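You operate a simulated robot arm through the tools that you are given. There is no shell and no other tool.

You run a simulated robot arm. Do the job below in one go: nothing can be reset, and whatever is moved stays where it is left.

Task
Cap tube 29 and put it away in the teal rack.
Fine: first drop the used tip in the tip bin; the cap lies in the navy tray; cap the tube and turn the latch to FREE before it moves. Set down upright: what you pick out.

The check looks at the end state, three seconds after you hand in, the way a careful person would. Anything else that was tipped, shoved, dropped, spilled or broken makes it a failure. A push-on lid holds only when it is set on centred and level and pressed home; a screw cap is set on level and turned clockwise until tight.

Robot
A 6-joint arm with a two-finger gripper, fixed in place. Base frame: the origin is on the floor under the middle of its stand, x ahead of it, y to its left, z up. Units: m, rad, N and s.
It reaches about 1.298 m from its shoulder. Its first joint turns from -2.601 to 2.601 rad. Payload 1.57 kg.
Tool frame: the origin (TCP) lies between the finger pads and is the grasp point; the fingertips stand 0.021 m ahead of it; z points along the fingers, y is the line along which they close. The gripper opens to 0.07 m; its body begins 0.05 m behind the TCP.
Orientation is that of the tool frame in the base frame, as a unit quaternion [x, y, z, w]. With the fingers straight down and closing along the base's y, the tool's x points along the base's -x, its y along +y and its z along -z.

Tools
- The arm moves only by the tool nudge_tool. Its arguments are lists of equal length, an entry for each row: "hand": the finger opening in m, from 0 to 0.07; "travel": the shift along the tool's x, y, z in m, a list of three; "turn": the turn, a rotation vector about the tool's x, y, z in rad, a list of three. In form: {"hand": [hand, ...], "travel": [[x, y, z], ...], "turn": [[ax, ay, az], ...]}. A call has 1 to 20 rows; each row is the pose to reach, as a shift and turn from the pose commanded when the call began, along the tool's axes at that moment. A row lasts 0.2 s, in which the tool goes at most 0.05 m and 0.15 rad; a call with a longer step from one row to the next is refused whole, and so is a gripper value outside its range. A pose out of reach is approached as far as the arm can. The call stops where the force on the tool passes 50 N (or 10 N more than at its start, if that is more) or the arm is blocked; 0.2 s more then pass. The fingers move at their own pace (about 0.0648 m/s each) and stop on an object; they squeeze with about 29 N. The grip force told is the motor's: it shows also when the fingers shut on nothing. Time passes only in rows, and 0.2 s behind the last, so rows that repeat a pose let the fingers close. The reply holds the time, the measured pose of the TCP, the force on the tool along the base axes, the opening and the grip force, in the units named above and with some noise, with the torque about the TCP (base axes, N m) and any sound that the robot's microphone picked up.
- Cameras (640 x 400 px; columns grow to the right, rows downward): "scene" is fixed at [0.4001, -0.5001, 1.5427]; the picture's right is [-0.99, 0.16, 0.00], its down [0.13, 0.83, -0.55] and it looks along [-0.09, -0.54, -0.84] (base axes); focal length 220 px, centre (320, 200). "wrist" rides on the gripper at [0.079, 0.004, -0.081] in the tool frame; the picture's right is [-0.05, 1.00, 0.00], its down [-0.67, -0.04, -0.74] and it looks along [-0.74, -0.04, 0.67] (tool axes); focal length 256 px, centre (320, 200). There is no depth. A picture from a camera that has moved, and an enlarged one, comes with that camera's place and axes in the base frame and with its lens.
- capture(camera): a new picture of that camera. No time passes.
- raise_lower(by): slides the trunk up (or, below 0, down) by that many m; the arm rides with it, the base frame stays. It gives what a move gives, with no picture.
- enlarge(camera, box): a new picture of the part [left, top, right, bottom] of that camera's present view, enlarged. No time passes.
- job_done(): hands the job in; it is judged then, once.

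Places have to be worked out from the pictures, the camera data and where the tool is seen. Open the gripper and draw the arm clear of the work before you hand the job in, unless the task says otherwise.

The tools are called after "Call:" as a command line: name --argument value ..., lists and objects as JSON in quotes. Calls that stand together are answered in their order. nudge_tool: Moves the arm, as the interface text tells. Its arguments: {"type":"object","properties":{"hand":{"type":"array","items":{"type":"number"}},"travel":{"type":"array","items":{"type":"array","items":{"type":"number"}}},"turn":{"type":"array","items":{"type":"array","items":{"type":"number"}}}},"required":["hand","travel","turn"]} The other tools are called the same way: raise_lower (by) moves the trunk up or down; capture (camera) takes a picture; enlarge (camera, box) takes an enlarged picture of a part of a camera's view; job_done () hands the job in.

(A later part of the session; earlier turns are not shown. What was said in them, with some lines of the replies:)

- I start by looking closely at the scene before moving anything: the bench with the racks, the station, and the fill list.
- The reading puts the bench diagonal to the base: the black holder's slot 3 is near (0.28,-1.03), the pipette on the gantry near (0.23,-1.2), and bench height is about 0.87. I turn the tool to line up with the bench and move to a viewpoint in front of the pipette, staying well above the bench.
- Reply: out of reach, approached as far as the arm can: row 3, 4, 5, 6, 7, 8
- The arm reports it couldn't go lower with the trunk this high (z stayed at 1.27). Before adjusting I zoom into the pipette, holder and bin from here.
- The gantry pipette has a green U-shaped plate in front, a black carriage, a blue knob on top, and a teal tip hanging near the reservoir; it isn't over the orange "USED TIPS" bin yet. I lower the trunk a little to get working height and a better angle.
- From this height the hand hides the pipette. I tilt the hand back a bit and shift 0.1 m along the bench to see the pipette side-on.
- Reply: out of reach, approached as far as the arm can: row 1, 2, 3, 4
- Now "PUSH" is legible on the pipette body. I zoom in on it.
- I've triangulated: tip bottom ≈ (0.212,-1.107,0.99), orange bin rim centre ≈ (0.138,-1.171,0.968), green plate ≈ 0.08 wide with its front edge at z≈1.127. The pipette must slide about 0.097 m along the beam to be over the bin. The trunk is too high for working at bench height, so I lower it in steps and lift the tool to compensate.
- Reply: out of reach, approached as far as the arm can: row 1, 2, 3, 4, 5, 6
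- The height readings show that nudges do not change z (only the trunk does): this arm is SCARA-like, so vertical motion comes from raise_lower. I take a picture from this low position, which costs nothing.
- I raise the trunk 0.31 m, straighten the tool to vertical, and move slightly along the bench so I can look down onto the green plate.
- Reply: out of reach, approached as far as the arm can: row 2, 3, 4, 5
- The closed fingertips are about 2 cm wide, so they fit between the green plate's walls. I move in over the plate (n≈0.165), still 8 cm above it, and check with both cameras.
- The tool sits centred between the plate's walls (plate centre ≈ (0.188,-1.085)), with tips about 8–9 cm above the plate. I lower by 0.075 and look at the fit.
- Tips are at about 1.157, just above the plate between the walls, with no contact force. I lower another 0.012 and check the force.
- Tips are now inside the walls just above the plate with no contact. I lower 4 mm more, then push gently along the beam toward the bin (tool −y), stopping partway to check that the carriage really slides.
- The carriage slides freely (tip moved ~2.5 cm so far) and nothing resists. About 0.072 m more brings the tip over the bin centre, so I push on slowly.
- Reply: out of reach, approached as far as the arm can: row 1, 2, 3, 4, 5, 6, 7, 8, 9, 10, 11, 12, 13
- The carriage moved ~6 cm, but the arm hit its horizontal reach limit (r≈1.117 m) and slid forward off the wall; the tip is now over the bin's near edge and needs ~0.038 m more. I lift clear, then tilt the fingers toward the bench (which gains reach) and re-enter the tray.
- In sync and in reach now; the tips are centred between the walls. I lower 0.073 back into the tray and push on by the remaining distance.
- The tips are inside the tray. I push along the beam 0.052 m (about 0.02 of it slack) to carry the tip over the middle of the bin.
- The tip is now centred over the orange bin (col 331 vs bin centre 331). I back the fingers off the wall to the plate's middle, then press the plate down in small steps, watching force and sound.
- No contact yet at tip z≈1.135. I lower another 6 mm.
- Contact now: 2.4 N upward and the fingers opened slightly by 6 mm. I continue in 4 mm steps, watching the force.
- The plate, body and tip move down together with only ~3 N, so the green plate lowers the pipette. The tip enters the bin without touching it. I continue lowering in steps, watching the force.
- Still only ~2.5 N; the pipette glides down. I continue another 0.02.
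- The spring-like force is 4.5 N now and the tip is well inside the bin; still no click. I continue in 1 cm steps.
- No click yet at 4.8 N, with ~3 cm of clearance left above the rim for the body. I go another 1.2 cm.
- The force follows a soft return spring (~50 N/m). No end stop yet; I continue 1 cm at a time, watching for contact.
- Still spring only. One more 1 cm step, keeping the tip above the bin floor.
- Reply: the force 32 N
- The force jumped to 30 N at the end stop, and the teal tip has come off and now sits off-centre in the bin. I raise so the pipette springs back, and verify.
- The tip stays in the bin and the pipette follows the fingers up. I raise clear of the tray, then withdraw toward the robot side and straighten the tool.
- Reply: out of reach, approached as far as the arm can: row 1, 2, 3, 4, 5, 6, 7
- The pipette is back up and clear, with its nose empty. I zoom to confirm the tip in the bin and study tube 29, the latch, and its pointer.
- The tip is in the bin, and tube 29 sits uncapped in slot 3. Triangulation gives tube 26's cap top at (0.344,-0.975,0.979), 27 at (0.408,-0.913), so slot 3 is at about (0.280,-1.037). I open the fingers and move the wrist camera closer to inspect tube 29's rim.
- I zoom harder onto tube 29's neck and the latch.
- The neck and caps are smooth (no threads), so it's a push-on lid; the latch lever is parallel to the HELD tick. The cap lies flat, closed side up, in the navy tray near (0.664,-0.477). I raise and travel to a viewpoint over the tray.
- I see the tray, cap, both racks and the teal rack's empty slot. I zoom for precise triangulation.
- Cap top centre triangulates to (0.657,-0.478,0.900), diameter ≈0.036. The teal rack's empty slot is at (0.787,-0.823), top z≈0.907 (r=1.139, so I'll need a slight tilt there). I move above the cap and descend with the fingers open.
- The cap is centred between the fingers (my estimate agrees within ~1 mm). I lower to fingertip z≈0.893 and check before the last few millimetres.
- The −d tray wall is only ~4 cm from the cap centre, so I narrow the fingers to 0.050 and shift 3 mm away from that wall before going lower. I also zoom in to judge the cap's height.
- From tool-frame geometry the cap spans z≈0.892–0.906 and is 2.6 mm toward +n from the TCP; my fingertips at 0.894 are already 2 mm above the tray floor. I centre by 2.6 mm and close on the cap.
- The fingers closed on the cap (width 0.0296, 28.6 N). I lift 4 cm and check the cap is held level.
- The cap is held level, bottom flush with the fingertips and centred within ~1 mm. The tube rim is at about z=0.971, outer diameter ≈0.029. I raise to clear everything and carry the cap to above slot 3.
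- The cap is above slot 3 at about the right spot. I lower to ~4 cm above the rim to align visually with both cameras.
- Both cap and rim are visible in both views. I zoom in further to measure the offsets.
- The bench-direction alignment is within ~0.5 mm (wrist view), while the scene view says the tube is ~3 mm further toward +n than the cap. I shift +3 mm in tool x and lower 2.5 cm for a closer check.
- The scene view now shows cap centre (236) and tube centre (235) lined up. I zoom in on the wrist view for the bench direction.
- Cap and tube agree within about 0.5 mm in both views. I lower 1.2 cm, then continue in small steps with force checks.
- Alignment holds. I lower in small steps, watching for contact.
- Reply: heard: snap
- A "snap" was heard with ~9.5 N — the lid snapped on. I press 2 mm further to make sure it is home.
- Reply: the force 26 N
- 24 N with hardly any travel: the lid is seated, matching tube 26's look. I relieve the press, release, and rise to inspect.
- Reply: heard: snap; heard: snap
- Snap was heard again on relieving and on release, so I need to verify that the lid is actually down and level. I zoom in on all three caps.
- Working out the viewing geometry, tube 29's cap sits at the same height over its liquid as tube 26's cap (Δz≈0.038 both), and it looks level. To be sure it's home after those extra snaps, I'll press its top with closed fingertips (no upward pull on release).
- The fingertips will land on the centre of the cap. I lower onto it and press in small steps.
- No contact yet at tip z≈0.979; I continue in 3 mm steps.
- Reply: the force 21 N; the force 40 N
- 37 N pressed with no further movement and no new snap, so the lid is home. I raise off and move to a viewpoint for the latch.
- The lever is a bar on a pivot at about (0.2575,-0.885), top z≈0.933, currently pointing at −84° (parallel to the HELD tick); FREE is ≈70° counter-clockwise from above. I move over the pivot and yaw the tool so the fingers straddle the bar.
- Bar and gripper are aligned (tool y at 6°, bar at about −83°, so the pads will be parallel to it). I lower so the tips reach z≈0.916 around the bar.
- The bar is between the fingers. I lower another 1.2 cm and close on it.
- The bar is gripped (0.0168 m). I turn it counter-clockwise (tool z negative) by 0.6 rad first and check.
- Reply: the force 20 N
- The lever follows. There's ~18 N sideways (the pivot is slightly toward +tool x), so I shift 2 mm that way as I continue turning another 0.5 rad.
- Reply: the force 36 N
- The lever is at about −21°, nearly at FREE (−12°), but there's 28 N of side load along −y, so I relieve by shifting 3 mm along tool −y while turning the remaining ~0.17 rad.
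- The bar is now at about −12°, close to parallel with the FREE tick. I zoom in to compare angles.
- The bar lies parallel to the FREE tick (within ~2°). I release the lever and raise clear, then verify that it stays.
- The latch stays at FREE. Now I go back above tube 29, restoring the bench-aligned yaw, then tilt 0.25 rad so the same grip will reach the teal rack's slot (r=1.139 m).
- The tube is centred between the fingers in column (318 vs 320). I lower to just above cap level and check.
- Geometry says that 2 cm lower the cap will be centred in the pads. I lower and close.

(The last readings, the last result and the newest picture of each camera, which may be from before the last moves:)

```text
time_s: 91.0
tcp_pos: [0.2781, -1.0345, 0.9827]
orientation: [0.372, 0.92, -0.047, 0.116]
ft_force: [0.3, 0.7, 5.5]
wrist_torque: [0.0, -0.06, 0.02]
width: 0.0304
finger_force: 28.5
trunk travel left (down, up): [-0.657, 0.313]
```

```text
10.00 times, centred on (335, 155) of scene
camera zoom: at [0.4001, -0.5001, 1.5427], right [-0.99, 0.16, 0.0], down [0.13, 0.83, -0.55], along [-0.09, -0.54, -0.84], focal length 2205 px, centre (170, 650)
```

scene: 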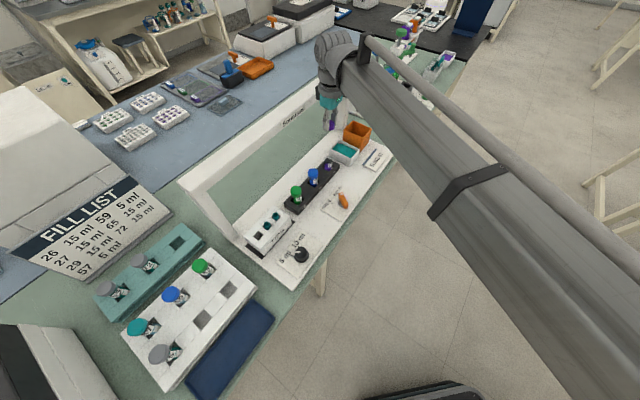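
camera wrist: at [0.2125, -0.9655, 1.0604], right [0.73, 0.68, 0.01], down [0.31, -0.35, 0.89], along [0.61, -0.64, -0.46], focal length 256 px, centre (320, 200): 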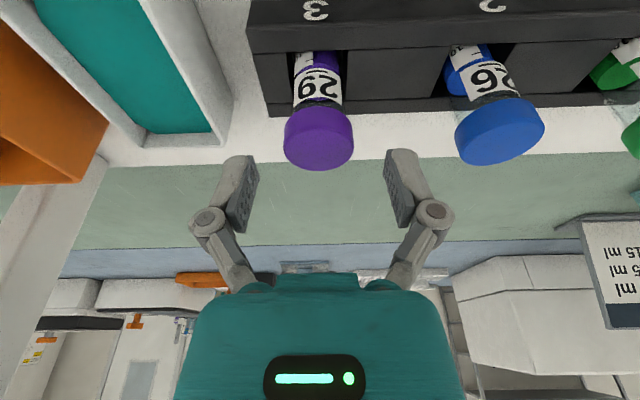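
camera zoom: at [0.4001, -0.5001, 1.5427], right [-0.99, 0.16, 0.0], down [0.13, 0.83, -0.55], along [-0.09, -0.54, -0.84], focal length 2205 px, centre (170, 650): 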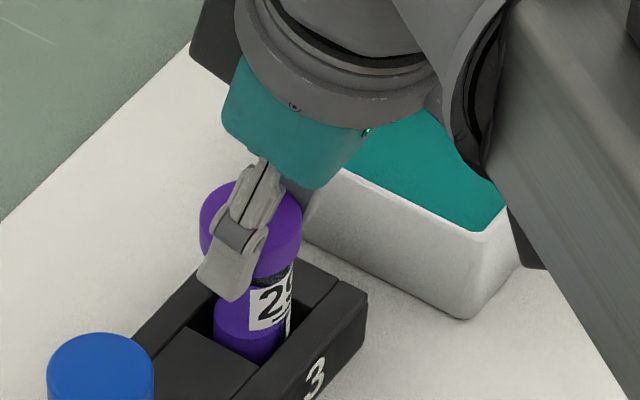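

The cap is gripped (0.0304 m, 28.5 N). I lift 2 cm and verify the tube comes along with the lid on.

Call:
raise_lower --by 0.02

Call:
enlarge --camera "wrist" --box '[240, 60, 400, 220]'

Call:
enlarge --camera "scene" --box '[315, 135, 355, 175]'

```text
time_s: 91.7
tcp_pos: [0.2792, -1.0345, 1.0033]
orientation: [0.373, 0.92, -0.046, 0.115]
ft_force: [-0.8, -0.4, -0.6]
wrist_torque: [0.02, -0.04, -0.03]
width: 0.0308
finger_force: 28.7
trunk travel left (down, up): [-0.677, 0.293]
```

```text
2.50 times, centred on (320, 140) of wrist
camera zoom: at [0.2127, -0.9656, 1.0603], right [0.73, 0.68, 0.01], down [0.31, -0.35, 0.89], along [0.61, -0.64, -0.46], focal length 640 px, centre (320, 350)
```

zoom: 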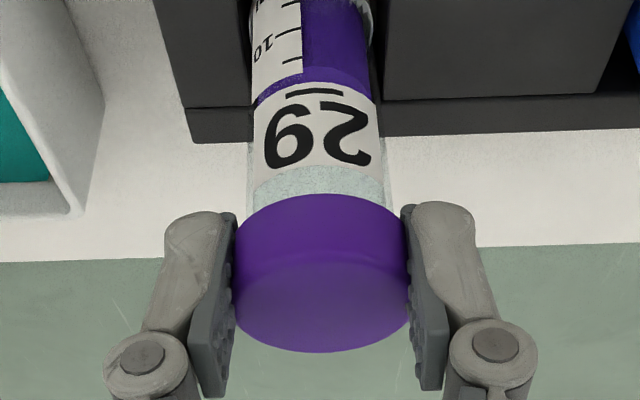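

```text
10.00 times, centred on (335, 155) of scene
camera zoom: at [0.4001, -0.5001, 1.5427], right [-0.99, 0.16, 0.0], down [0.13, 0.83, -0.55], along [-0.09, -0.54, -0.84], focal length 2205 px, centre (170, 650)
```

zoom: 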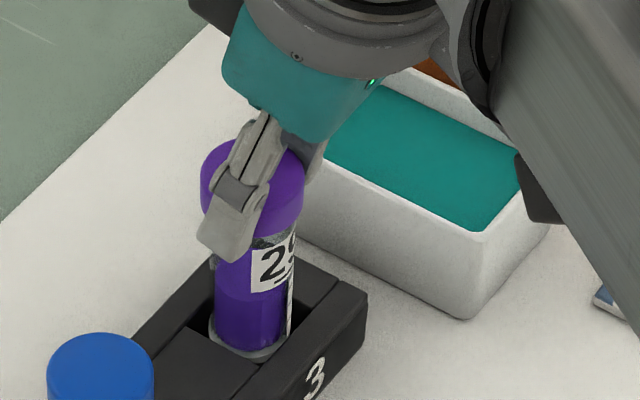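

The tube rises with the lid firmly on, no snap. I lift the rest of the way clear.

Call:
raise_lower --by 0.16

Call:
capture --camera "scene"

Call:
enlarge --camera "scene" --box '[290, 70, 390, 190]'

Call:
enlarge --camera "wrist" --box '[240, 0, 400, 220]'

```text
time_s: 93.5
tcp_pos: [0.2791, -1.0353, 1.1601]
orientation: [0.372, 0.92, -0.046, 0.115]
ft_force: [0.4, 0.1, 0.0]
wrist_torque: [0.0, -0.03, 0.01]
width: 0.0309
finger_force: 28.6
trunk travel left (down, up): [-0.837, 0.133]
```

```text
taken
```

scene: 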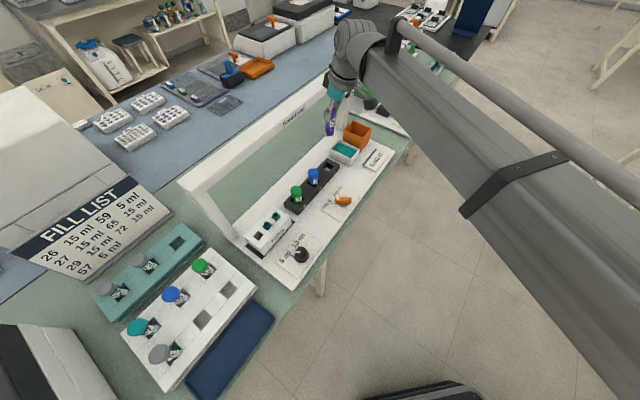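

```text
3.33 times, centred on (340, 130) of scene
camera zoom: at [0.4001, -0.5001, 1.5427], right [-0.99, 0.16, 0.0], down [0.13, 0.83, -0.55], along [-0.09, -0.54, -0.84], focal length 735 px, centre (253, 433)
```

zoom: 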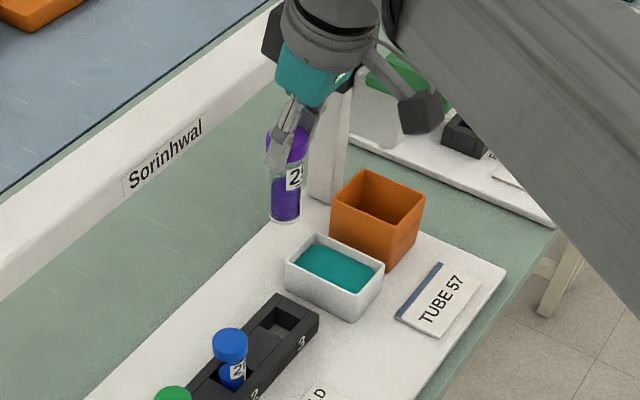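

```text
1.82 times, centred on (320, 110) of wrist
camera zoom: at [0.2127, -0.9656, 1.2202], right [0.73, 0.68, 0.01], down [0.31, -0.35, 0.89], along [0.61, -0.64, -0.46], focal length 465 px, centre (320, 364)
```

zoom: 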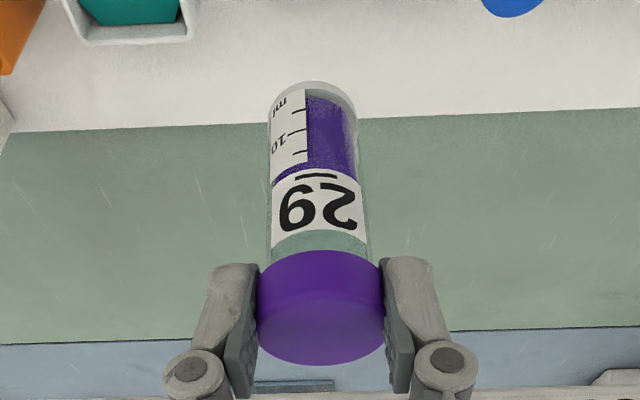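

The tube hangs upright, its bottom ~0.086 below the TCP. The slot lies beyond the gantry's near end, so I carry the tube back toward the robot (clear of the beam), along the bench, and stop in front of the rack.

Call:
nudge_tool --hand '[0.01, 0.01, 0.01, 0.01, 0.01, 0.01, 0.01, 0.01, 0.01, 0.01, 0.01, 0.01, 0.01, 0.01, 0.01, 0.01]' --travel '[[0.0194, 0, -0.0049], [0.0484, 0.01, -0.0124], [0.0775, 0.03, -0.0198], [0.1066, 0.06, -0.0272], [0.1357, 0.09, -0.0346], [0.1454, 0.13, -0.0371], [0.1454, 0.17, -0.0371], [0.1454, 0.21, -0.0371], [0.1454, 0.25, -0.0371], [0.1454, 0.29, -0.0371], [0.1454, 0.33, -0.0371], [0.1454, 0.37, -0.0371], [0.1454, 0.41, -0.0371], [0.1454, 0.45, -0.0371], [0.1454, 0.485, -0.0371], [0.1454, 0.5055, -0.0371]]' --turn '[[0, 0, 0], [0, 0, 0], [0, 0, 0], [0, 0, 0], [0, 0, 0], [0, 0, 0], [0, 0, 0], [0, 0, 0], [0, 0, 0], [0, 0, 0], [0, 0, 0], [0, 0, 0], [0, 0, 0], [0, 0, 0], [0, 0, 0], [0, 0, 0]]'

Call:
capture --camera "wrist"

Call:
capture --camera "scene"

```text
time_s: 96.9
tcp_pos: [0.5218, -0.5662, 1.161]
orientation: [0.373, 0.92, -0.047, 0.115]
ft_force: [0.2, 0.2, -0.3]
wrist_torque: [-0.01, 0.01, 0.0]
width: 0.0325
finger_force: 29.0
trunk travel left (down, up): [-0.837, 0.133]
```

```text
taken
camera wrist: at [0.4566, -0.4984, 1.2203], right [0.73, 0.68, 0.01], down [0.31, -0.35, 0.89], along [0.61, -0.65, -0.46], focal length 256 px, centre (320, 200)
```

wrist: 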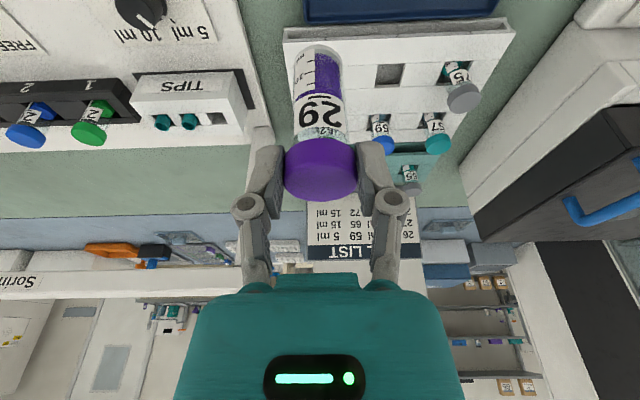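

```text
taken
```

scene: 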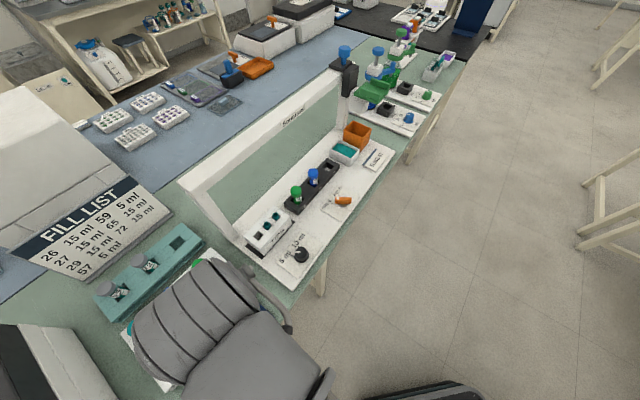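

Tube still held upright. I move toward the rack (−n) by 0.22 m at this height and look again.

Call:
nudge_tool --hand '[0.01, 0.01, 0.01, 0.01, 0.01, 0.01, 0.01]' --travel '[[-0.0194, 0, 0.0049], [-0.0533, 0, 0.0136], [-0.0872, 0, 0.0222], [-0.1211, 0, 0.0309], [-0.155, 0, 0.0395], [-0.189, 0, 0.0481], [-0.2132, 0, 0.0543]]' --turn '[[0, 0, 0], [0, 0, 0], [0, 0, 0], [0, 0, 0], [0, 0, 0], [0, 0, 0], [0, 0, 0]]'

Call:
capture --camera "wrist"

Call:
capture --camera "scene"

```text
time_s: 98.5
tcp_pos: [0.6821, -0.7205, 1.1621]
orientation: [0.372, 0.92, -0.046, 0.116]
ft_force: [0.0, 0.9, -0.8]
wrist_torque: [-0.01, -0.03, -0.02]
width: 0.0329
finger_force: 29.8
out of reach, approached as far as the arm can: row 6
trunk travel left (down, up): [-0.837, 0.133]
```

```text
taken
camera wrist: at [0.6152, -0.652, 1.2201], right [0.73, 0.68, 0.01], down [0.31, -0.35, 0.89], along [0.61, -0.64, -0.46], focal length 256 px, centre (320, 200)
```

wrist: 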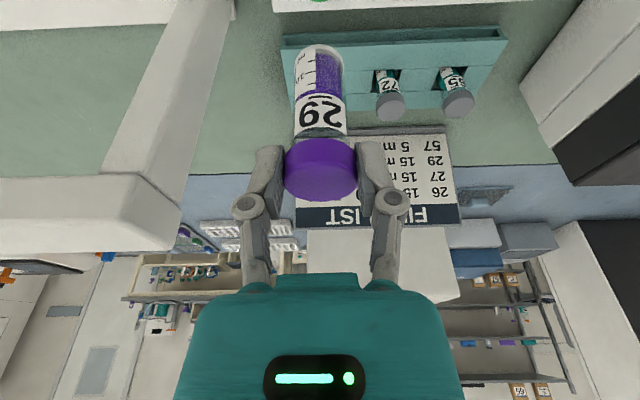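

```text
taken
```

scene: 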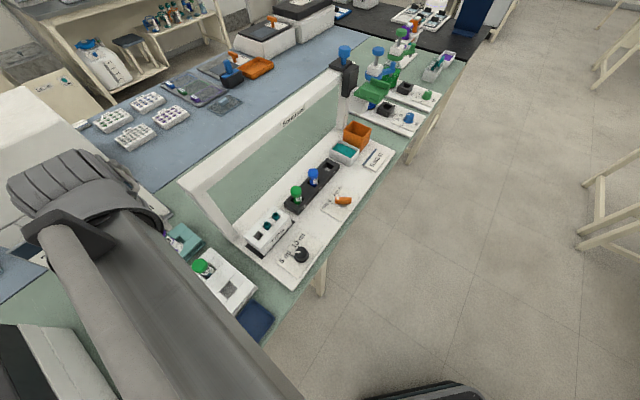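

I'm at n≈0.047, in line with the empty slot column. The gantry's near end is ~7 cm to the side, so I keep this line. I continue 0.10 m toward the slot and look.

Call:
nudge_tool --hand '[0.01, 0.01, 0.01, 0.01]' --travel '[[-0.0242, 0, 0.0062], [-0.0484, 0, 0.0124], [-0.0727, 0, 0.0185], [-0.0969, 0, 0.0247]]' --turn '[[0, 0, 0], [0, 0, 0], [0, 0, 0], [0, 0, 0]]'

Call:
capture --camera "wrist"

Call:
capture --camera "scene"

```text
time_s: 99.5
tcp_pos: [0.753, -0.7902, 1.1606]
orientation: [0.372, 0.92, -0.046, 0.115]
ft_force: [0.2, -0.3, -0.5]
wrist_torque: [-0.04, 0.01, -0.04]
width: 0.0327
finger_force: 29.1
trunk travel left (down, up): [-0.837, 0.133]
```

```text
taken
camera wrist: at [0.6874, -0.721, 1.2199], right [0.73, 0.68, 0.01], down [0.31, -0.35, 0.89], along [0.61, -0.64, -0.46], focal length 256 px, centre (320, 200)
```

wrist: 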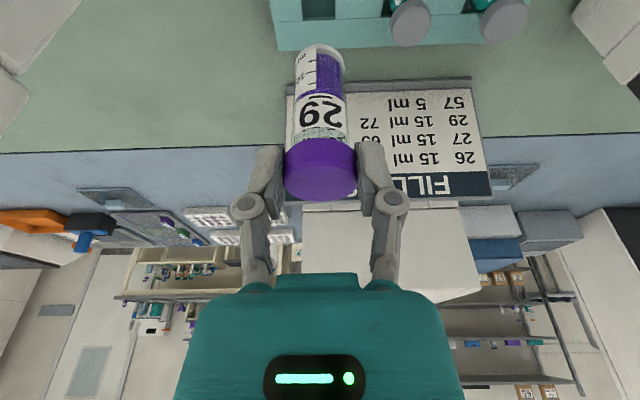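

```text
taken
```

scene: 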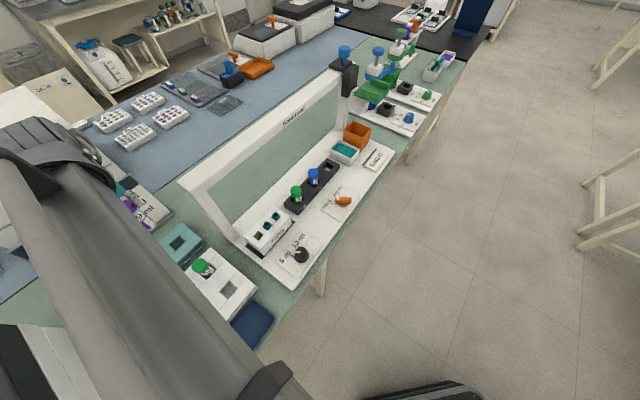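

The scene camera can still see the slot and the held tube. I zoom in there.

Call:
enlarge --camera "scene" --box '[100, 170, 220, 290]'

Call:
enlarge --camera "wrist" --box '[240, 0, 420, 130]'

```text
3.33 times, centred on (160, 230) of scene
camera zoom: at [0.4001, -0.5001, 1.5427], right [-0.99, 0.16, 0.0], down [0.13, 0.83, -0.55], along [-0.09, -0.54, -0.84], focal length 735 px, centre (853, 100)
```

zoom: 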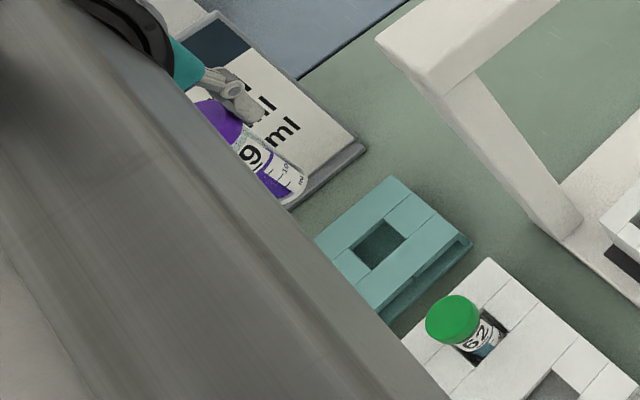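

```text
3.08 times, centred on (330, 65) of wrist
camera zoom: at [0.6874, -0.721, 1.2199], right [0.73, 0.68, 0.01], down [0.31, -0.35, 0.89], along [0.61, -0.64, -0.46], focal length 788 px, centre (289, 615)
```

zoom: 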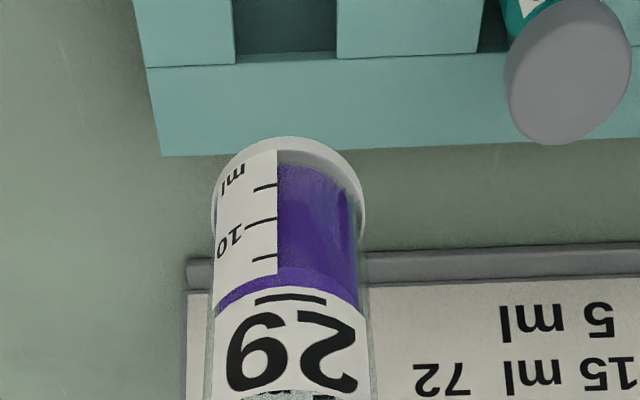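

Lateral alignment agrees with the slot to ~1–2 mm. I move the last 0.045 m over the slot, then check before lowering.

Call:
nudge_tool --hand '[0.01, 0.01, 0.01]' --travel '[[-0.0145, 0, 0.0037], [-0.0291, 0, 0.0074], [-0.0436, 0, 0.0111]]' --turn '[[0, 0, 0], [0, 0, 0], [0, 0, 0]]'

Call:
raise_lower --by -0.08

Call:
capture --camera "wrist"

Call:
enlarge --camera "scene" --box '[100, 170, 240, 290]'

```text
time_s: 100.3
tcp_pos: [0.7869, -0.8219, 1.1603]
orientation: [0.371, 0.92, -0.046, 0.115]
ft_force: [0.5, 0.1, -0.5]
wrist_torque: [-0.04, 0.0, 0.02]
width: 0.033
finger_force: 28.8
trunk travel left (down, up): [-0.837, 0.133]
```

```text
time_s: 101.5
tcp_pos: [0.7844, -0.8221, 1.0809]
orientation: [0.372, 0.92, -0.047, 0.116]
ft_force: [-0.4, 0.6, -0.3]
wrist_torque: [-0.02, 0.02, 0.02]
width: 0.0328
finger_force: 28.9
trunk travel left (down, up): [-0.757, 0.213]
```

```text
taken
camera wrist: at [0.7187, -0.7525, 1.1404], right [0.73, 0.68, 0.01], down [0.31, -0.35, 0.89], along [0.61, -0.64, -0.46], focal length 256 px, centre (320, 200)
```

wrist: 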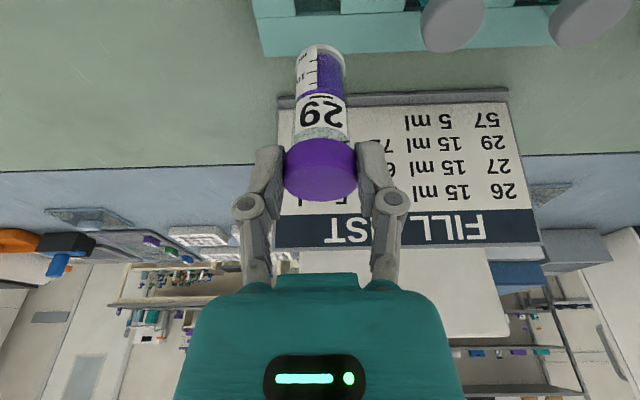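

```text
3.33 times, centred on (170, 230) of scene
camera zoom: at [0.4001, -0.5001, 1.5427], right [-0.99, 0.16, 0.0], down [0.13, 0.83, -0.55], along [-0.09, -0.54, -0.84], focal length 735 px, centre (820, 100)
```

zoom: 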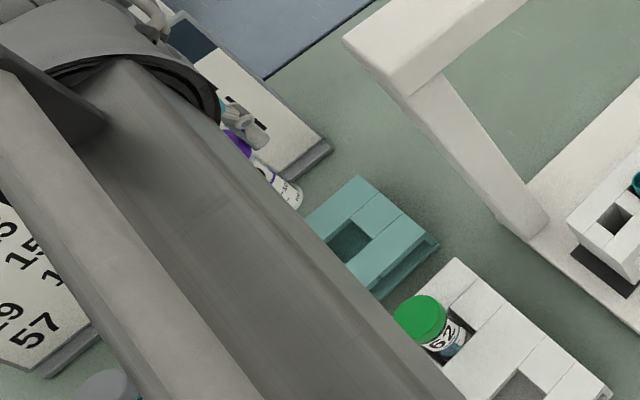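

Tube bottom is at z≈0.995. I lower 6 cm more so the bottom is ~3 cm above the rack, and check alignment again.

Call:
raise_lower --by -0.06

Call:
capture --camera "wrist"

Call:
enlarge --camera "scene" --box '[130, 200, 210, 280]'

Call:
enlarge --camera "wrist" --box '[240, 0, 400, 120]'

```text
time_s: 102.5
tcp_pos: [0.7857, -0.8225, 1.0228]
orientation: [0.372, 0.92, -0.047, 0.116]
ft_force: [0.2, -0.2, 0.4]
wrist_torque: [-0.01, 0.02, -0.01]
width: 0.0328
finger_force: 28.7
trunk travel left (down, up): [-0.697, 0.273]
```

```text
taken
camera wrist: at [0.7187, -0.7525, 1.0804], right [0.73, 0.68, 0.01], down [0.31, -0.35, 0.89], along [0.61, -0.64, -0.46], focal length 256 px, centre (320, 200)
```

wrist: 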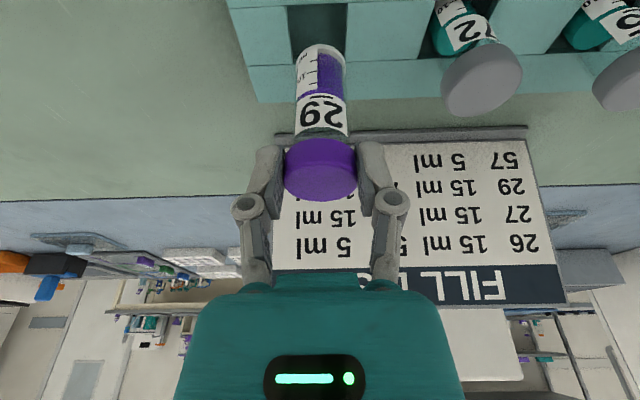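

```text
5.00 times, centred on (170, 240) of scene
camera zoom: at [0.4001, -0.5001, 1.5427], right [-0.99, 0.16, 0.0], down [0.13, 0.83, -0.55], along [-0.09, -0.54, -0.84], focal length 1103 px, centre (1070, 0)
```

zoom: 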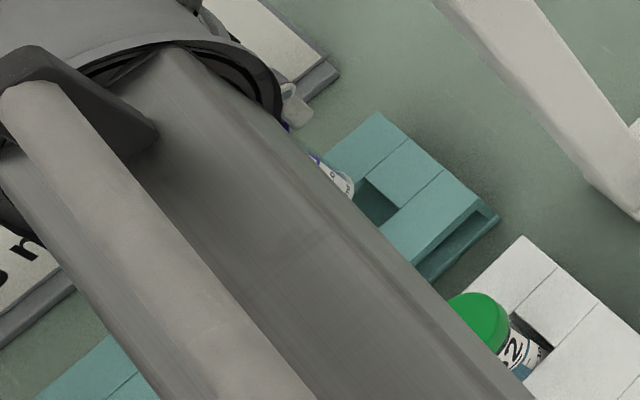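

```text
3.33 times, centred on (320, 60) of wrist
camera zoom: at [0.7187, -0.7525, 1.0804], right [0.73, 0.68, 0.01], down [0.31, -0.35, 0.89], along [0.61, -0.64, -0.46], focal length 853 px, centre (320, 667)
```

zoom: 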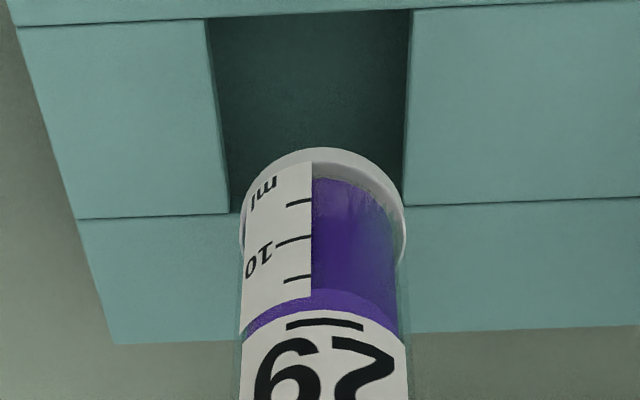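

Wrist-view geometry: slot centre is −1.7 mm (n) / 0 mm (y) from the TCP, tube bottom about −3.5 mm / +1.5 mm. The slot gives ±3 mm, so I correct by +1.5 mm in n and −1 mm in y, then lower 2.5 cm and check.

Call:
nudge_tool --hand '[0.01, 0.01]' --travel '[[0.0015, -0.001, -0.0004], [0.0015, -0.001, -0.0004]]' --turn '[[0, 0, 0], [0, 0, 0]]'

Call:
raise_lower --by -0.022

Call:
enlarge --camera "wrist" --box '[240, 0, 400, 120]'

Call:
capture --camera "wrist"

```text
time_s: 103.1
tcp_pos: [0.7829, -0.8212, 1.0225]
orientation: [0.372, 0.92, -0.046, 0.116]
ft_force: [0.4, -0.4, 0.7]
wrist_torque: [0.0, 0.03, 0.0]
width: 0.0324
finger_force: 29.0
trunk travel left (down, up): [-0.697, 0.273]
```

```text
time_s: 103.8
tcp_pos: [0.7822, -0.8202, 0.9997]
orientation: [0.372, 0.92, -0.047, 0.115]
ft_force: [-1.1, 0.2, 4.7]
wrist_torque: [-0.02, 0.0, 0.0]
width: 0.0329
finger_force: 29.1
trunk travel left (down, up): [-0.675, 0.295]
```

```text
3.33 times, centred on (320, 60) of wrist
camera zoom: at [0.7165, -0.7514, 1.059], right [0.73, 0.68, 0.01], down [0.31, -0.35, 0.89], along [0.61, -0.64, -0.46], focal length 853 px, centre (320, 667)
```

zoom: 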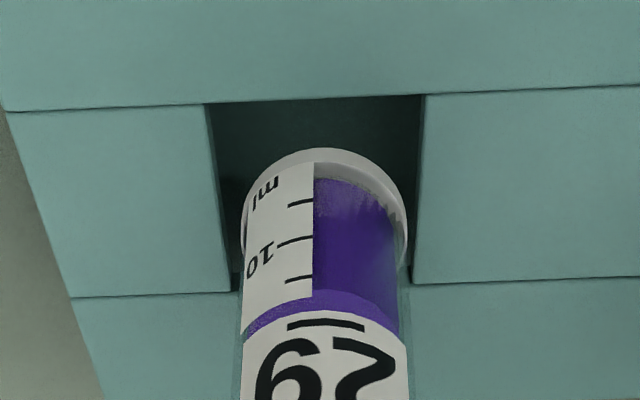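

```text
taken
camera wrist: at [0.7165, -0.7514, 1.059], right [0.73, 0.68, 0.01], down [0.31, -0.35, 0.89], along [0.61, -0.64, -0.46], focal length 256 px, centre (320, 200)
```

wrist: 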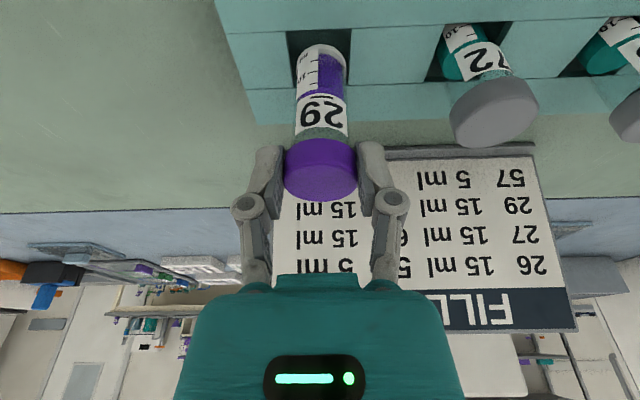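

I read 4.7 N upward: the tube's bottom is touching the rack's back edge. Comparing the two views by stereo puts the rack top at z≈0.918 (not 0.907), so the tube needs to come ~5 mm toward +n and 1 mm toward −y. I raise 8 mm, shift, and look again.

Call:
raise_lower --by 0.008

Call:
nudge_tool --hand '[0.01, 0.01, 0.01]' --travel '[[0.0024, -0.0005, -0.0006], [0.0048, -0.001, -0.0012], [0.0048, -0.001, -0.0012]]' --turn '[[0, 0, 0], [0, 0, 0], [0, 0, 0]]'

Call:
enlarge --camera "wrist" --box '[240, 0, 400, 120]'

Call:
enlarge --camera "scene" --box '[150, 220, 200, 270]'

```text
time_s: 104.3
tcp_pos: [0.7833, -0.8212, 1.0073]
orientation: [0.372, 0.92, -0.047, 0.116]
ft_force: [-0.3, -0.6, -0.8]
wrist_torque: [0.01, 0.02, -0.05]
width: 0.0328
finger_force: 28.8
trunk travel left (down, up): [-0.683, 0.287]
```

```text
time_s: 105.1
tcp_pos: [0.779, -0.8195, 1.0091]
orientation: [0.373, 0.919, -0.047, 0.116]
ft_force: [0.6, 0.1, -0.9]
wrist_torque: [-0.01, 0.03, 0.03]
width: 0.0325
finger_force: 29.5
trunk travel left (down, up): [-0.683, 0.287]
```

```text
3.33 times, centred on (320, 60) of wrist
camera zoom: at [0.7123, -0.7495, 1.0663], right [0.73, 0.68, 0.01], down [0.31, -0.35, 0.89], along [0.61, -0.64, -0.46], focal length 853 px, centre (320, 667)
```

zoom: 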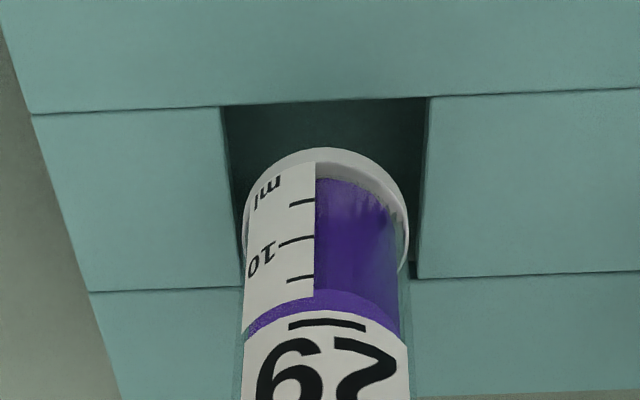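

```text
8.00 times, centred on (175, 245) of scene
camera zoom: at [0.4001, -0.5001, 1.5427], right [-0.99, 0.16, 0.0], down [0.13, 0.83, -0.55], along [-0.09, -0.54, -0.84], focal length 1764 px, centre (1480, -160)
```

zoom: 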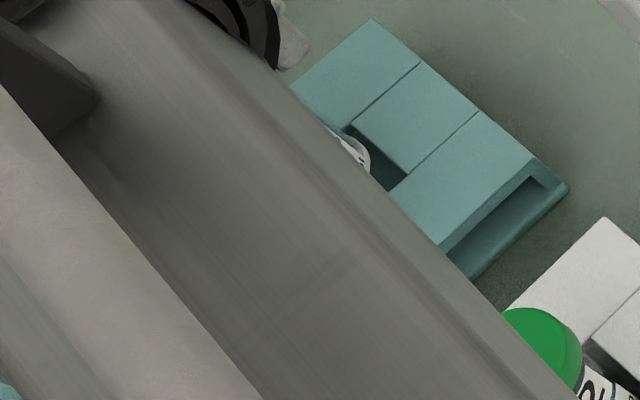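

Now both edges and lateral gaps come out centred (within ~0.7 mm) regardless of the exact rack height. I lower 1.3 cm, past the earlier contact height, and check force.

Call:
raise_lower --by -0.013

Call:
enlarge --camera "wrist" --box '[240, 0, 400, 120]'

```text
time_s: 105.7
tcp_pos: [0.7782, -0.8187, 0.9947]
orientation: [0.373, 0.92, -0.047, 0.115]
ft_force: [-0.6, 0.3, -1.6]
wrist_torque: [0.05, 0.04, -0.02]
width: 0.0326
finger_force: 28.6
trunk travel left (down, up): [-0.67, 0.3]
```

```text
3.33 times, centred on (320, 60) of wrist
camera zoom: at [0.7123, -0.7494, 1.0533], right [0.73, 0.68, 0.01], down [0.31, -0.35, 0.89], along [0.61, -0.64, -0.46], focal length 853 px, centre (320, 667)
```

zoom: 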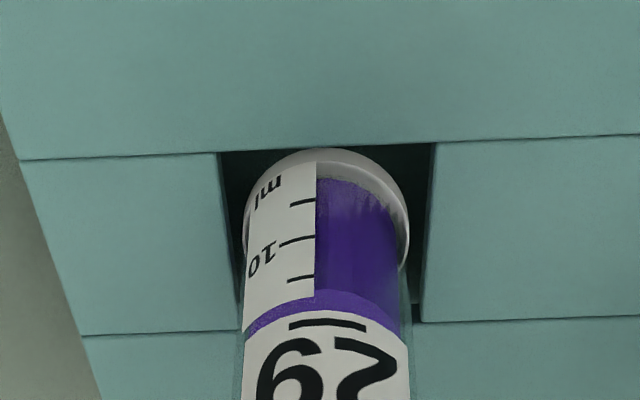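

No contact force now, and the tube's bottom ring has entered the slot. I continue down in steps.

Call:
raise_lower --by -0.01

Call:
raise_lower --by -0.008

Call:
enlarge --camera "wrist" --box '[220, 20, 420, 180]'

```text
time_s: 106.3
tcp_pos: [0.7789, -0.8189, 0.9847]
orientation: [0.373, 0.919, -0.047, 0.116]
ft_force: [-0.1, 0.6, 0.7]
wrist_torque: [0.0, 0.03, 0.03]
width: 0.0327
finger_force: 29.3
trunk travel left (down, up): [-0.66, 0.31]
```

```text
time_s: 106.9
tcp_pos: [0.7784, -0.8179, 0.9758]
orientation: [0.373, 0.919, -0.047, 0.116]
ft_force: [0.4, -0.5, -0.5]
wrist_torque: [0.01, 0.01, 0.04]
width: 0.0325
finger_force: 29.0
trunk travel left (down, up): [-0.652, 0.318]
```

```text
2.50 times, centred on (320, 100) of wrist
camera zoom: at [0.7123, -0.7494, 1.0353], right [0.73, 0.68, 0.01], down [0.31, -0.35, 0.89], along [0.61, -0.64, -0.46], focal length 640 px, centre (320, 450)
```

zoom: 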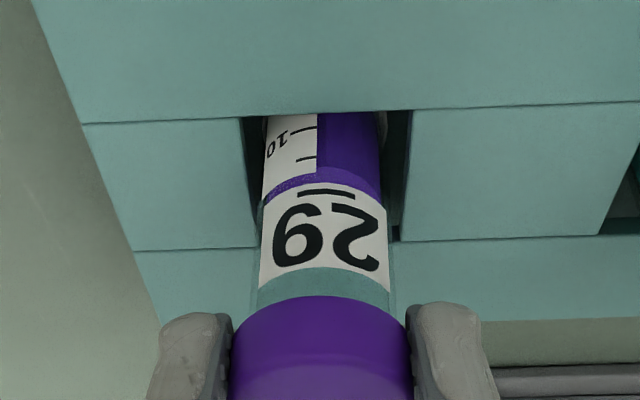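

The tube is well inside the slot with no side contact. I continue in small steps until it stands on the rack floor.

Call:
raise_lower --by -0.005

Call:
raise_lower --by -0.004

```text
time_s: 107.4
tcp_pos: [0.7772, -0.8177, 0.9733]
orientation: [0.371, 0.92, -0.047, 0.116]
ft_force: [1.0, -1.1, 7.9]
wrist_torque: [-0.13, -0.08, 0.0]
width: 0.0329
finger_force: 28.5
trunk travel left (down, up): [-0.647, 0.323]
```

```text
time_s: 108.0
tcp_pos: [0.7772, -0.8176, 0.9706]
orientation: [0.371, 0.92, -0.047, 0.117]
ft_force: [3.1, -0.9, 21.7]
wrist_torque: [-0.22, -0.23, 0.03]
width: 0.0326
finger_force: 29.2
trunk travel left (down, up): [-0.643, 0.327]
```

Contact at about 8→22 N: it's on the floor (or an obstruction). I relieve 5 mm of press and compare its height with tube 72.

Call:
raise_lower --by 0.005

Call:
capture --camera "wrist"

Call:
enlarge --camera "wrist" --box '[240, 40, 600, 260]'

```text
time_s: 108.5
tcp_pos: [0.7778, -0.8193, 0.9735]
orientation: [0.373, 0.92, -0.047, 0.115]
ft_force: [0.2, -0.3, -0.6]
wrist_torque: [0.01, 0.04, -0.05]
width: 0.0321
finger_force: 28.7
trunk travel left (down, up): [-0.648, 0.322]
```

```text
taken
camera wrist: at [0.712, -0.7494, 1.0311], right [0.73, 0.68, 0.01], down [0.31, -0.35, 0.89], along [0.61, -0.64, -0.46], focal length 256 px, centre (320, 200)
```

wrist: 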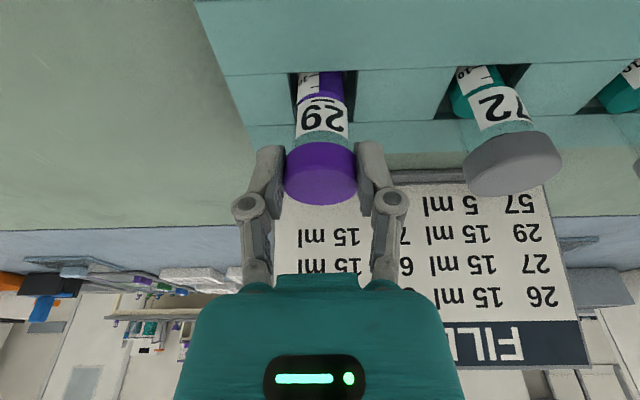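

```text
1.78 times, centred on (420, 150) of wrist
camera zoom: at [0.712, -0.7494, 1.0311], right [0.73, 0.68, 0.01], down [0.31, -0.35, 0.89], along [0.61, -0.64, -0.46], focal length 455 px, centre (142, 289)
```

zoom: 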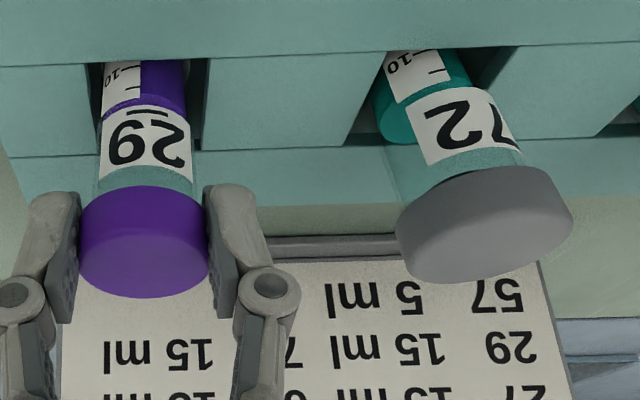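

Tube 29's cap sits at the same level as tube 72's (accounting for the slight camera roll), so it's seated on the floor. I open the fingers gently.

Call:
nudge_tool --hand '[0.035, 0.038, 0.042, 0.046, 0.05]' --travel '[[0, 0, 0], [0, 0, 0], [0, 0, 0], [0, 0, 0], [0, 0, 0]]' --turn '[[0, 0, 0], [0, 0, 0], [0, 0, 0], [0, 0, 0], [0, 0, 0]]'

Call:
enlarge --camera "wrist" --box '[220, 40, 580, 260]'

```text
time_s: 109.7
tcp_pos: [0.7788, -0.8184, 0.9723]
orientation: [0.371, 0.92, -0.047, 0.116]
ft_force: [-0.1, 0.4, 0.5]
wrist_torque: [0.04, 0.03, -0.02]
width: 0.05
finger_force: 0.0
trunk travel left (down, up): [-0.648, 0.322]
```

```text
1.78 times, centred on (400, 150) of wrist
camera zoom: at [0.7124, -0.7494, 1.0313], right [0.73, 0.68, 0.01], down [0.31, -0.35, 0.89], along [0.61, -0.64, -0.46], focal length 455 px, centre (178, 289)
```

zoom: 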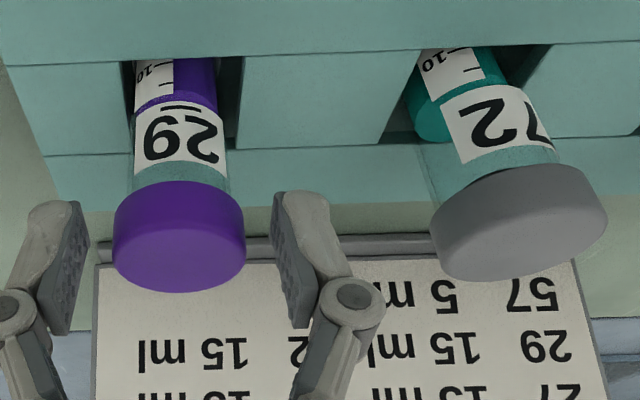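

The tube stands free in the slot. I raise straight up, clear of the cap, then withdraw toward the robot side.

Call:
raise_lower --by 0.16

Call:
capture --camera "wrist"

Call:
nudge_tool --hand '[0.05, 0.05, 0.05, 0.05, 0.05, 0.05, 0.05, 0.05, 0.05]' --travel '[[0.0291, 0, -0.0074], [0.0678, 0, -0.0173], [0.1066, 0, -0.0272], [0.1454, 0, -0.0371], [0.1841, 0, -0.0469], [0.2229, 0, -0.0568], [0.2616, 0, -0.0667], [0.3004, 0, -0.0766], [0.3392, 0, -0.0865]]' --turn '[[0, 0, 0], [0, 0, 0], [0, 0, 0], [0, 0, 0], [0, 0, 0], [0, 0, 0], [0, 0, 0], [0, 0, 0], [0, 0, 0]]'

Call:
capture --camera "scene"

Call:
capture --camera "wrist"

```text
time_s: 111.5
tcp_pos: [0.7777, -0.8193, 1.1328]
orientation: [0.373, 0.92, -0.048, 0.114]
ft_force: [0.1, -0.5, 0.0]
wrist_torque: [-0.03, -0.02, -0.01]
width: 0.0499
finger_force: 0.0
trunk travel left (down, up): [-0.808, 0.162]
```

```text
taken
camera wrist: at [0.7124, -0.7495, 1.1912], right [0.73, 0.68, 0.01], down [0.31, -0.35, 0.89], along [0.61, -0.64, -0.46], focal length 256 px, centre (320, 200)
```

wrist: 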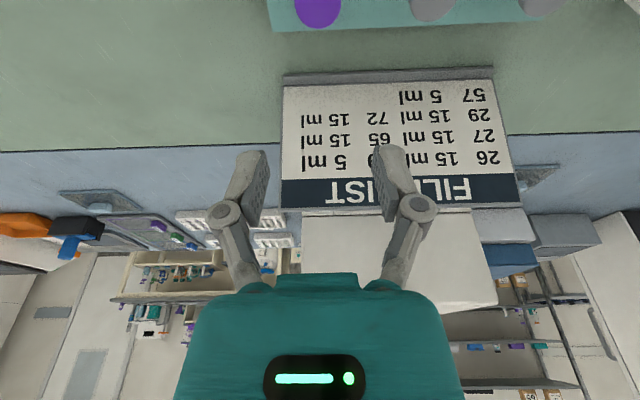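

```text
time_s: 113.5
tcp_pos: [0.5266, -0.5728, 1.1339]
orientation: [0.373, 0.92, -0.047, 0.116]
ft_force: [0.6, -0.3, -0.3]
wrist_torque: [-0.01, 0.01, 0.03]
width: 0.05
finger_force: 0.1
trunk travel left (down, up): [-0.808, 0.162]
```

```text
taken
```

scene: 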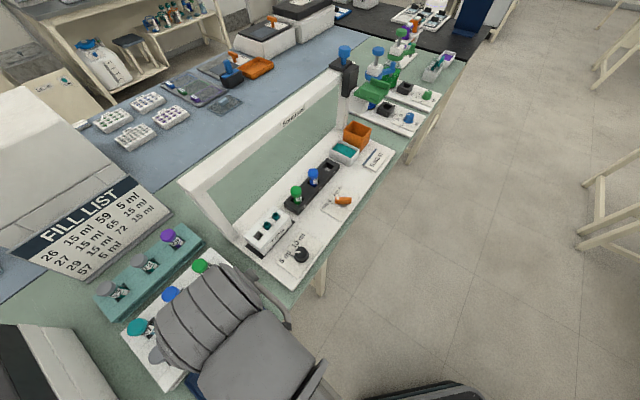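

```text
taken
camera wrist: at [0.4601, -0.5031, 1.1917], right [0.73, 0.68, 0.01], down [0.31, -0.35, 0.89], along [0.61, -0.65, -0.46], focal length 256 px, centre (320, 200)
```

wrist: 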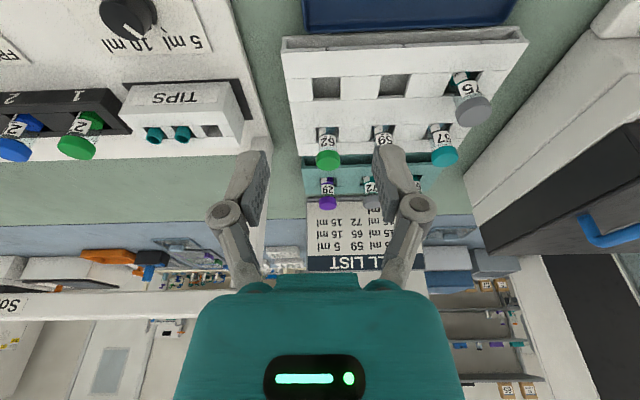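

Tube 29 stands capped in the teal rack. I draw the arm further back, straighten the tool, and then check the whole end state in detail.

Call:
nudge_tool --hand '[0.05, 0.05, 0.05, 0.05, 0.05, 0.05, 0.05]' --travel '[[0.0291, -0.02, -0.0074], [0.0678, -0.04, -0.0173], [0.1066, -0.06, -0.0272], [0.1454, -0.08, -0.0371], [0.1454, -0.11, -0.0371], [0.1454, -0.14, -0.0371], [0.1454, -0.17, -0.0371]]' --turn '[[0, 0, 0], [0, 0, 0], [0, 0.05, 0], [0, 0.1, 0], [0, 0.15, 0], [0, 0.2, 0], [0, 0.25, 0]]'

Call:
capture --camera "scene"

Call:
enlarge --camera "scene" --box '[80, 210, 260, 390]'

Call:
enlarge --camera "scene" --box '[240, 60, 420, 270]'

Call:
enlarge --camera "scene" --box '[130, 215, 210, 295]'

```text
time_s: 115.1
tcp_pos: [0.3004, -0.5939, 1.1267]
orientation: [0.375, 0.927, 0.001, -0.001]
ft_force: [0.0, 0.1, -0.5]
wrist_torque: [0.01, -0.03, 0.01]
width: 0.05
finger_force: 0.0
out of reach, approached as far as the arm can: row 4, 5, 6, 7
trunk travel left (down, up): [-0.808, 0.162]
```

```text
taken
```

scene: 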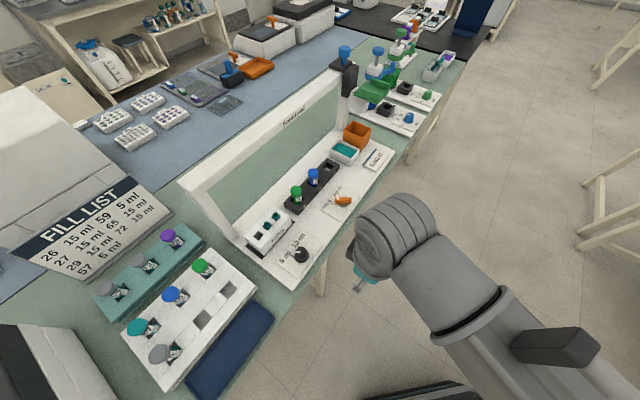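

```text
2.22 times, centred on (170, 300) of scene
camera zoom: at [0.4001, -0.5001, 1.5427], right [-0.99, 0.16, 0.0], down [0.13, 0.83, -0.55], along [-0.09, -0.54, -0.84], focal length 490 px, centre (653, -22)
```

zoom: 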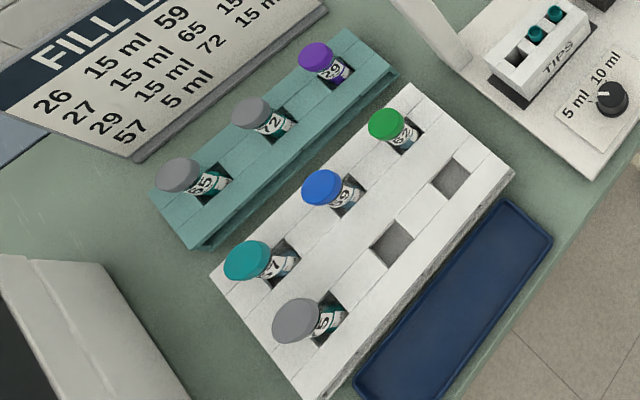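

```text
1.90 times, centred on (330, 165) of scene
camera zoom: at [0.4001, -0.5001, 1.5427], right [-0.99, 0.16, 0.0], down [0.13, 0.83, -0.55], along [-0.09, -0.54, -0.84], focal length 420 px, centre (301, 267)
```

zoom: 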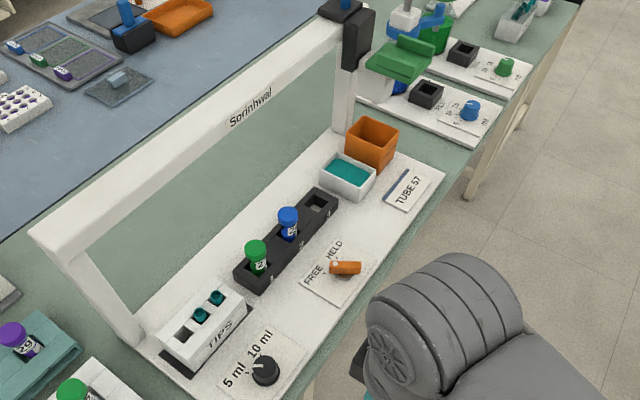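

```text
5.00 times, centred on (170, 255) of scene
camera zoom: at [0.4001, -0.5001, 1.5427], right [-0.99, 0.16, 0.0], down [0.13, 0.83, -0.55], along [-0.09, -0.54, -0.84], focal length 1103 px, centre (1070, -75)
```

zoom: 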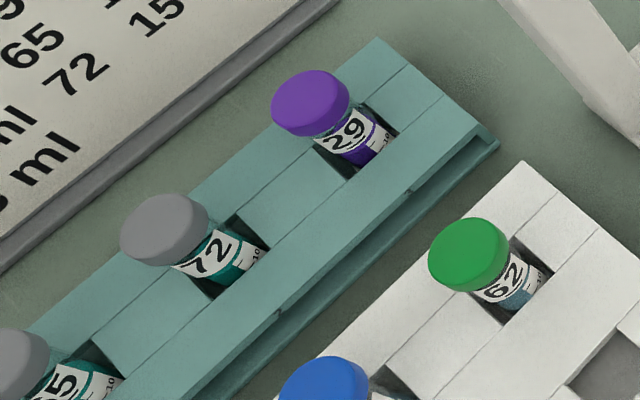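

Everything looks in place: tube 29 upright and capped between its neighbours, holder slot 3 empty, latch at FREE, racks unmoved. One last look at the bin's tip, the latch and the tube's lid.

Call:
enlarge --camera "scene" --box '[335, 105, 380, 150]'

Call:
enlarge --camera "scene" --box '[150, 222, 190, 258]'

Call:
enlarge --camera "scene" --box '[320, 180, 360, 216]'

```text
8.89 times, centred on (358, 128) of scene
camera zoom: at [0.4001, -0.5001, 1.5427], right [-0.99, 0.16, 0.0], down [0.13, 0.83, -0.55], along [-0.09, -0.54, -0.84], focal length 1960 px, centre (-13, 844)
```

zoom: 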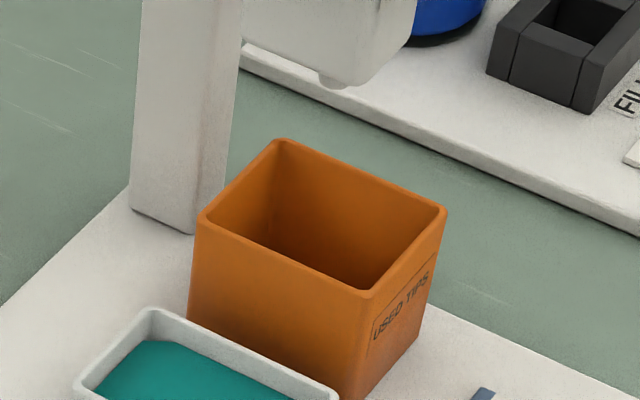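

```text
11.11 times, centred on (170, 240) of scene
camera zoom: at [0.4001, -0.5001, 1.5427], right [-0.99, 0.16, 0.0], down [0.13, 0.83, -0.55], along [-0.09, -0.54, -0.84], focal length 2450 px, centre (1987, -244)
```

zoom: 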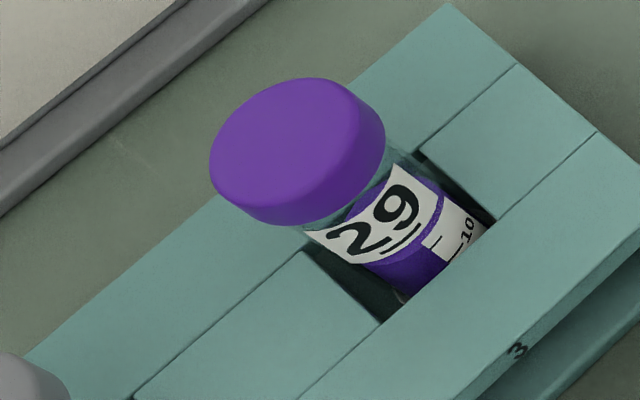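

```text
11.11 times, centred on (340, 198) of scene
camera zoom: at [0.4001, -0.5001, 1.5427], right [-0.99, 0.16, 0.0], down [0.13, 0.83, -0.55], along [-0.09, -0.54, -0.84], focal length 2450 px, centre (98, 222)
```

zoom: 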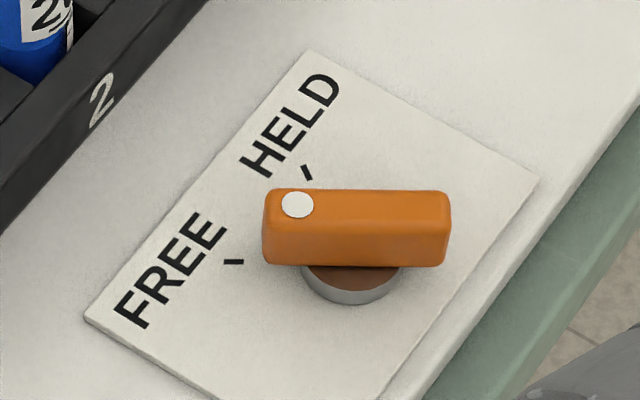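

The tip is out of sight behind the bin's near wall, where I saw it earlier. The latch points to FREE, and tube 29 is capped level and upright in the teal rack. The gripper is open and the arm is clear of the bench, so I hand the job in.

Call:
job_done

```text
The job is handed in.
```

Tube 29 is capped and standing upright in the empty slot of the teal rack, and I have handed the job in. I don't have the judge's result.

- **Used tip:** I slid the pipette over the orange bin and pressed the green plate to its stop, and the tip came off. I saw it standing in the bin. In the last pictures the bin's near wall hides it.
- **Cap:** It snapped on, and I heard two more snaps while releasing it. I then pressed its top with about 37 N; it did not move or snap again. It stayed on when I lifted the tube by it.
- **Latch:** I turned it from HELD to FREE after capping and before lifting the tube. It stayed there after I let go.
- **Rack:** On the first try the tube's bottom touched the edge of the teal rack lightly, at about 5 N. I lifted it, shifted about 5 mm, and it went in without touching the sides. A check against the first pictures shows the rack did not shift.

The pipette is still parked over the tip bin, and the arm is drawn back with the gripper open.
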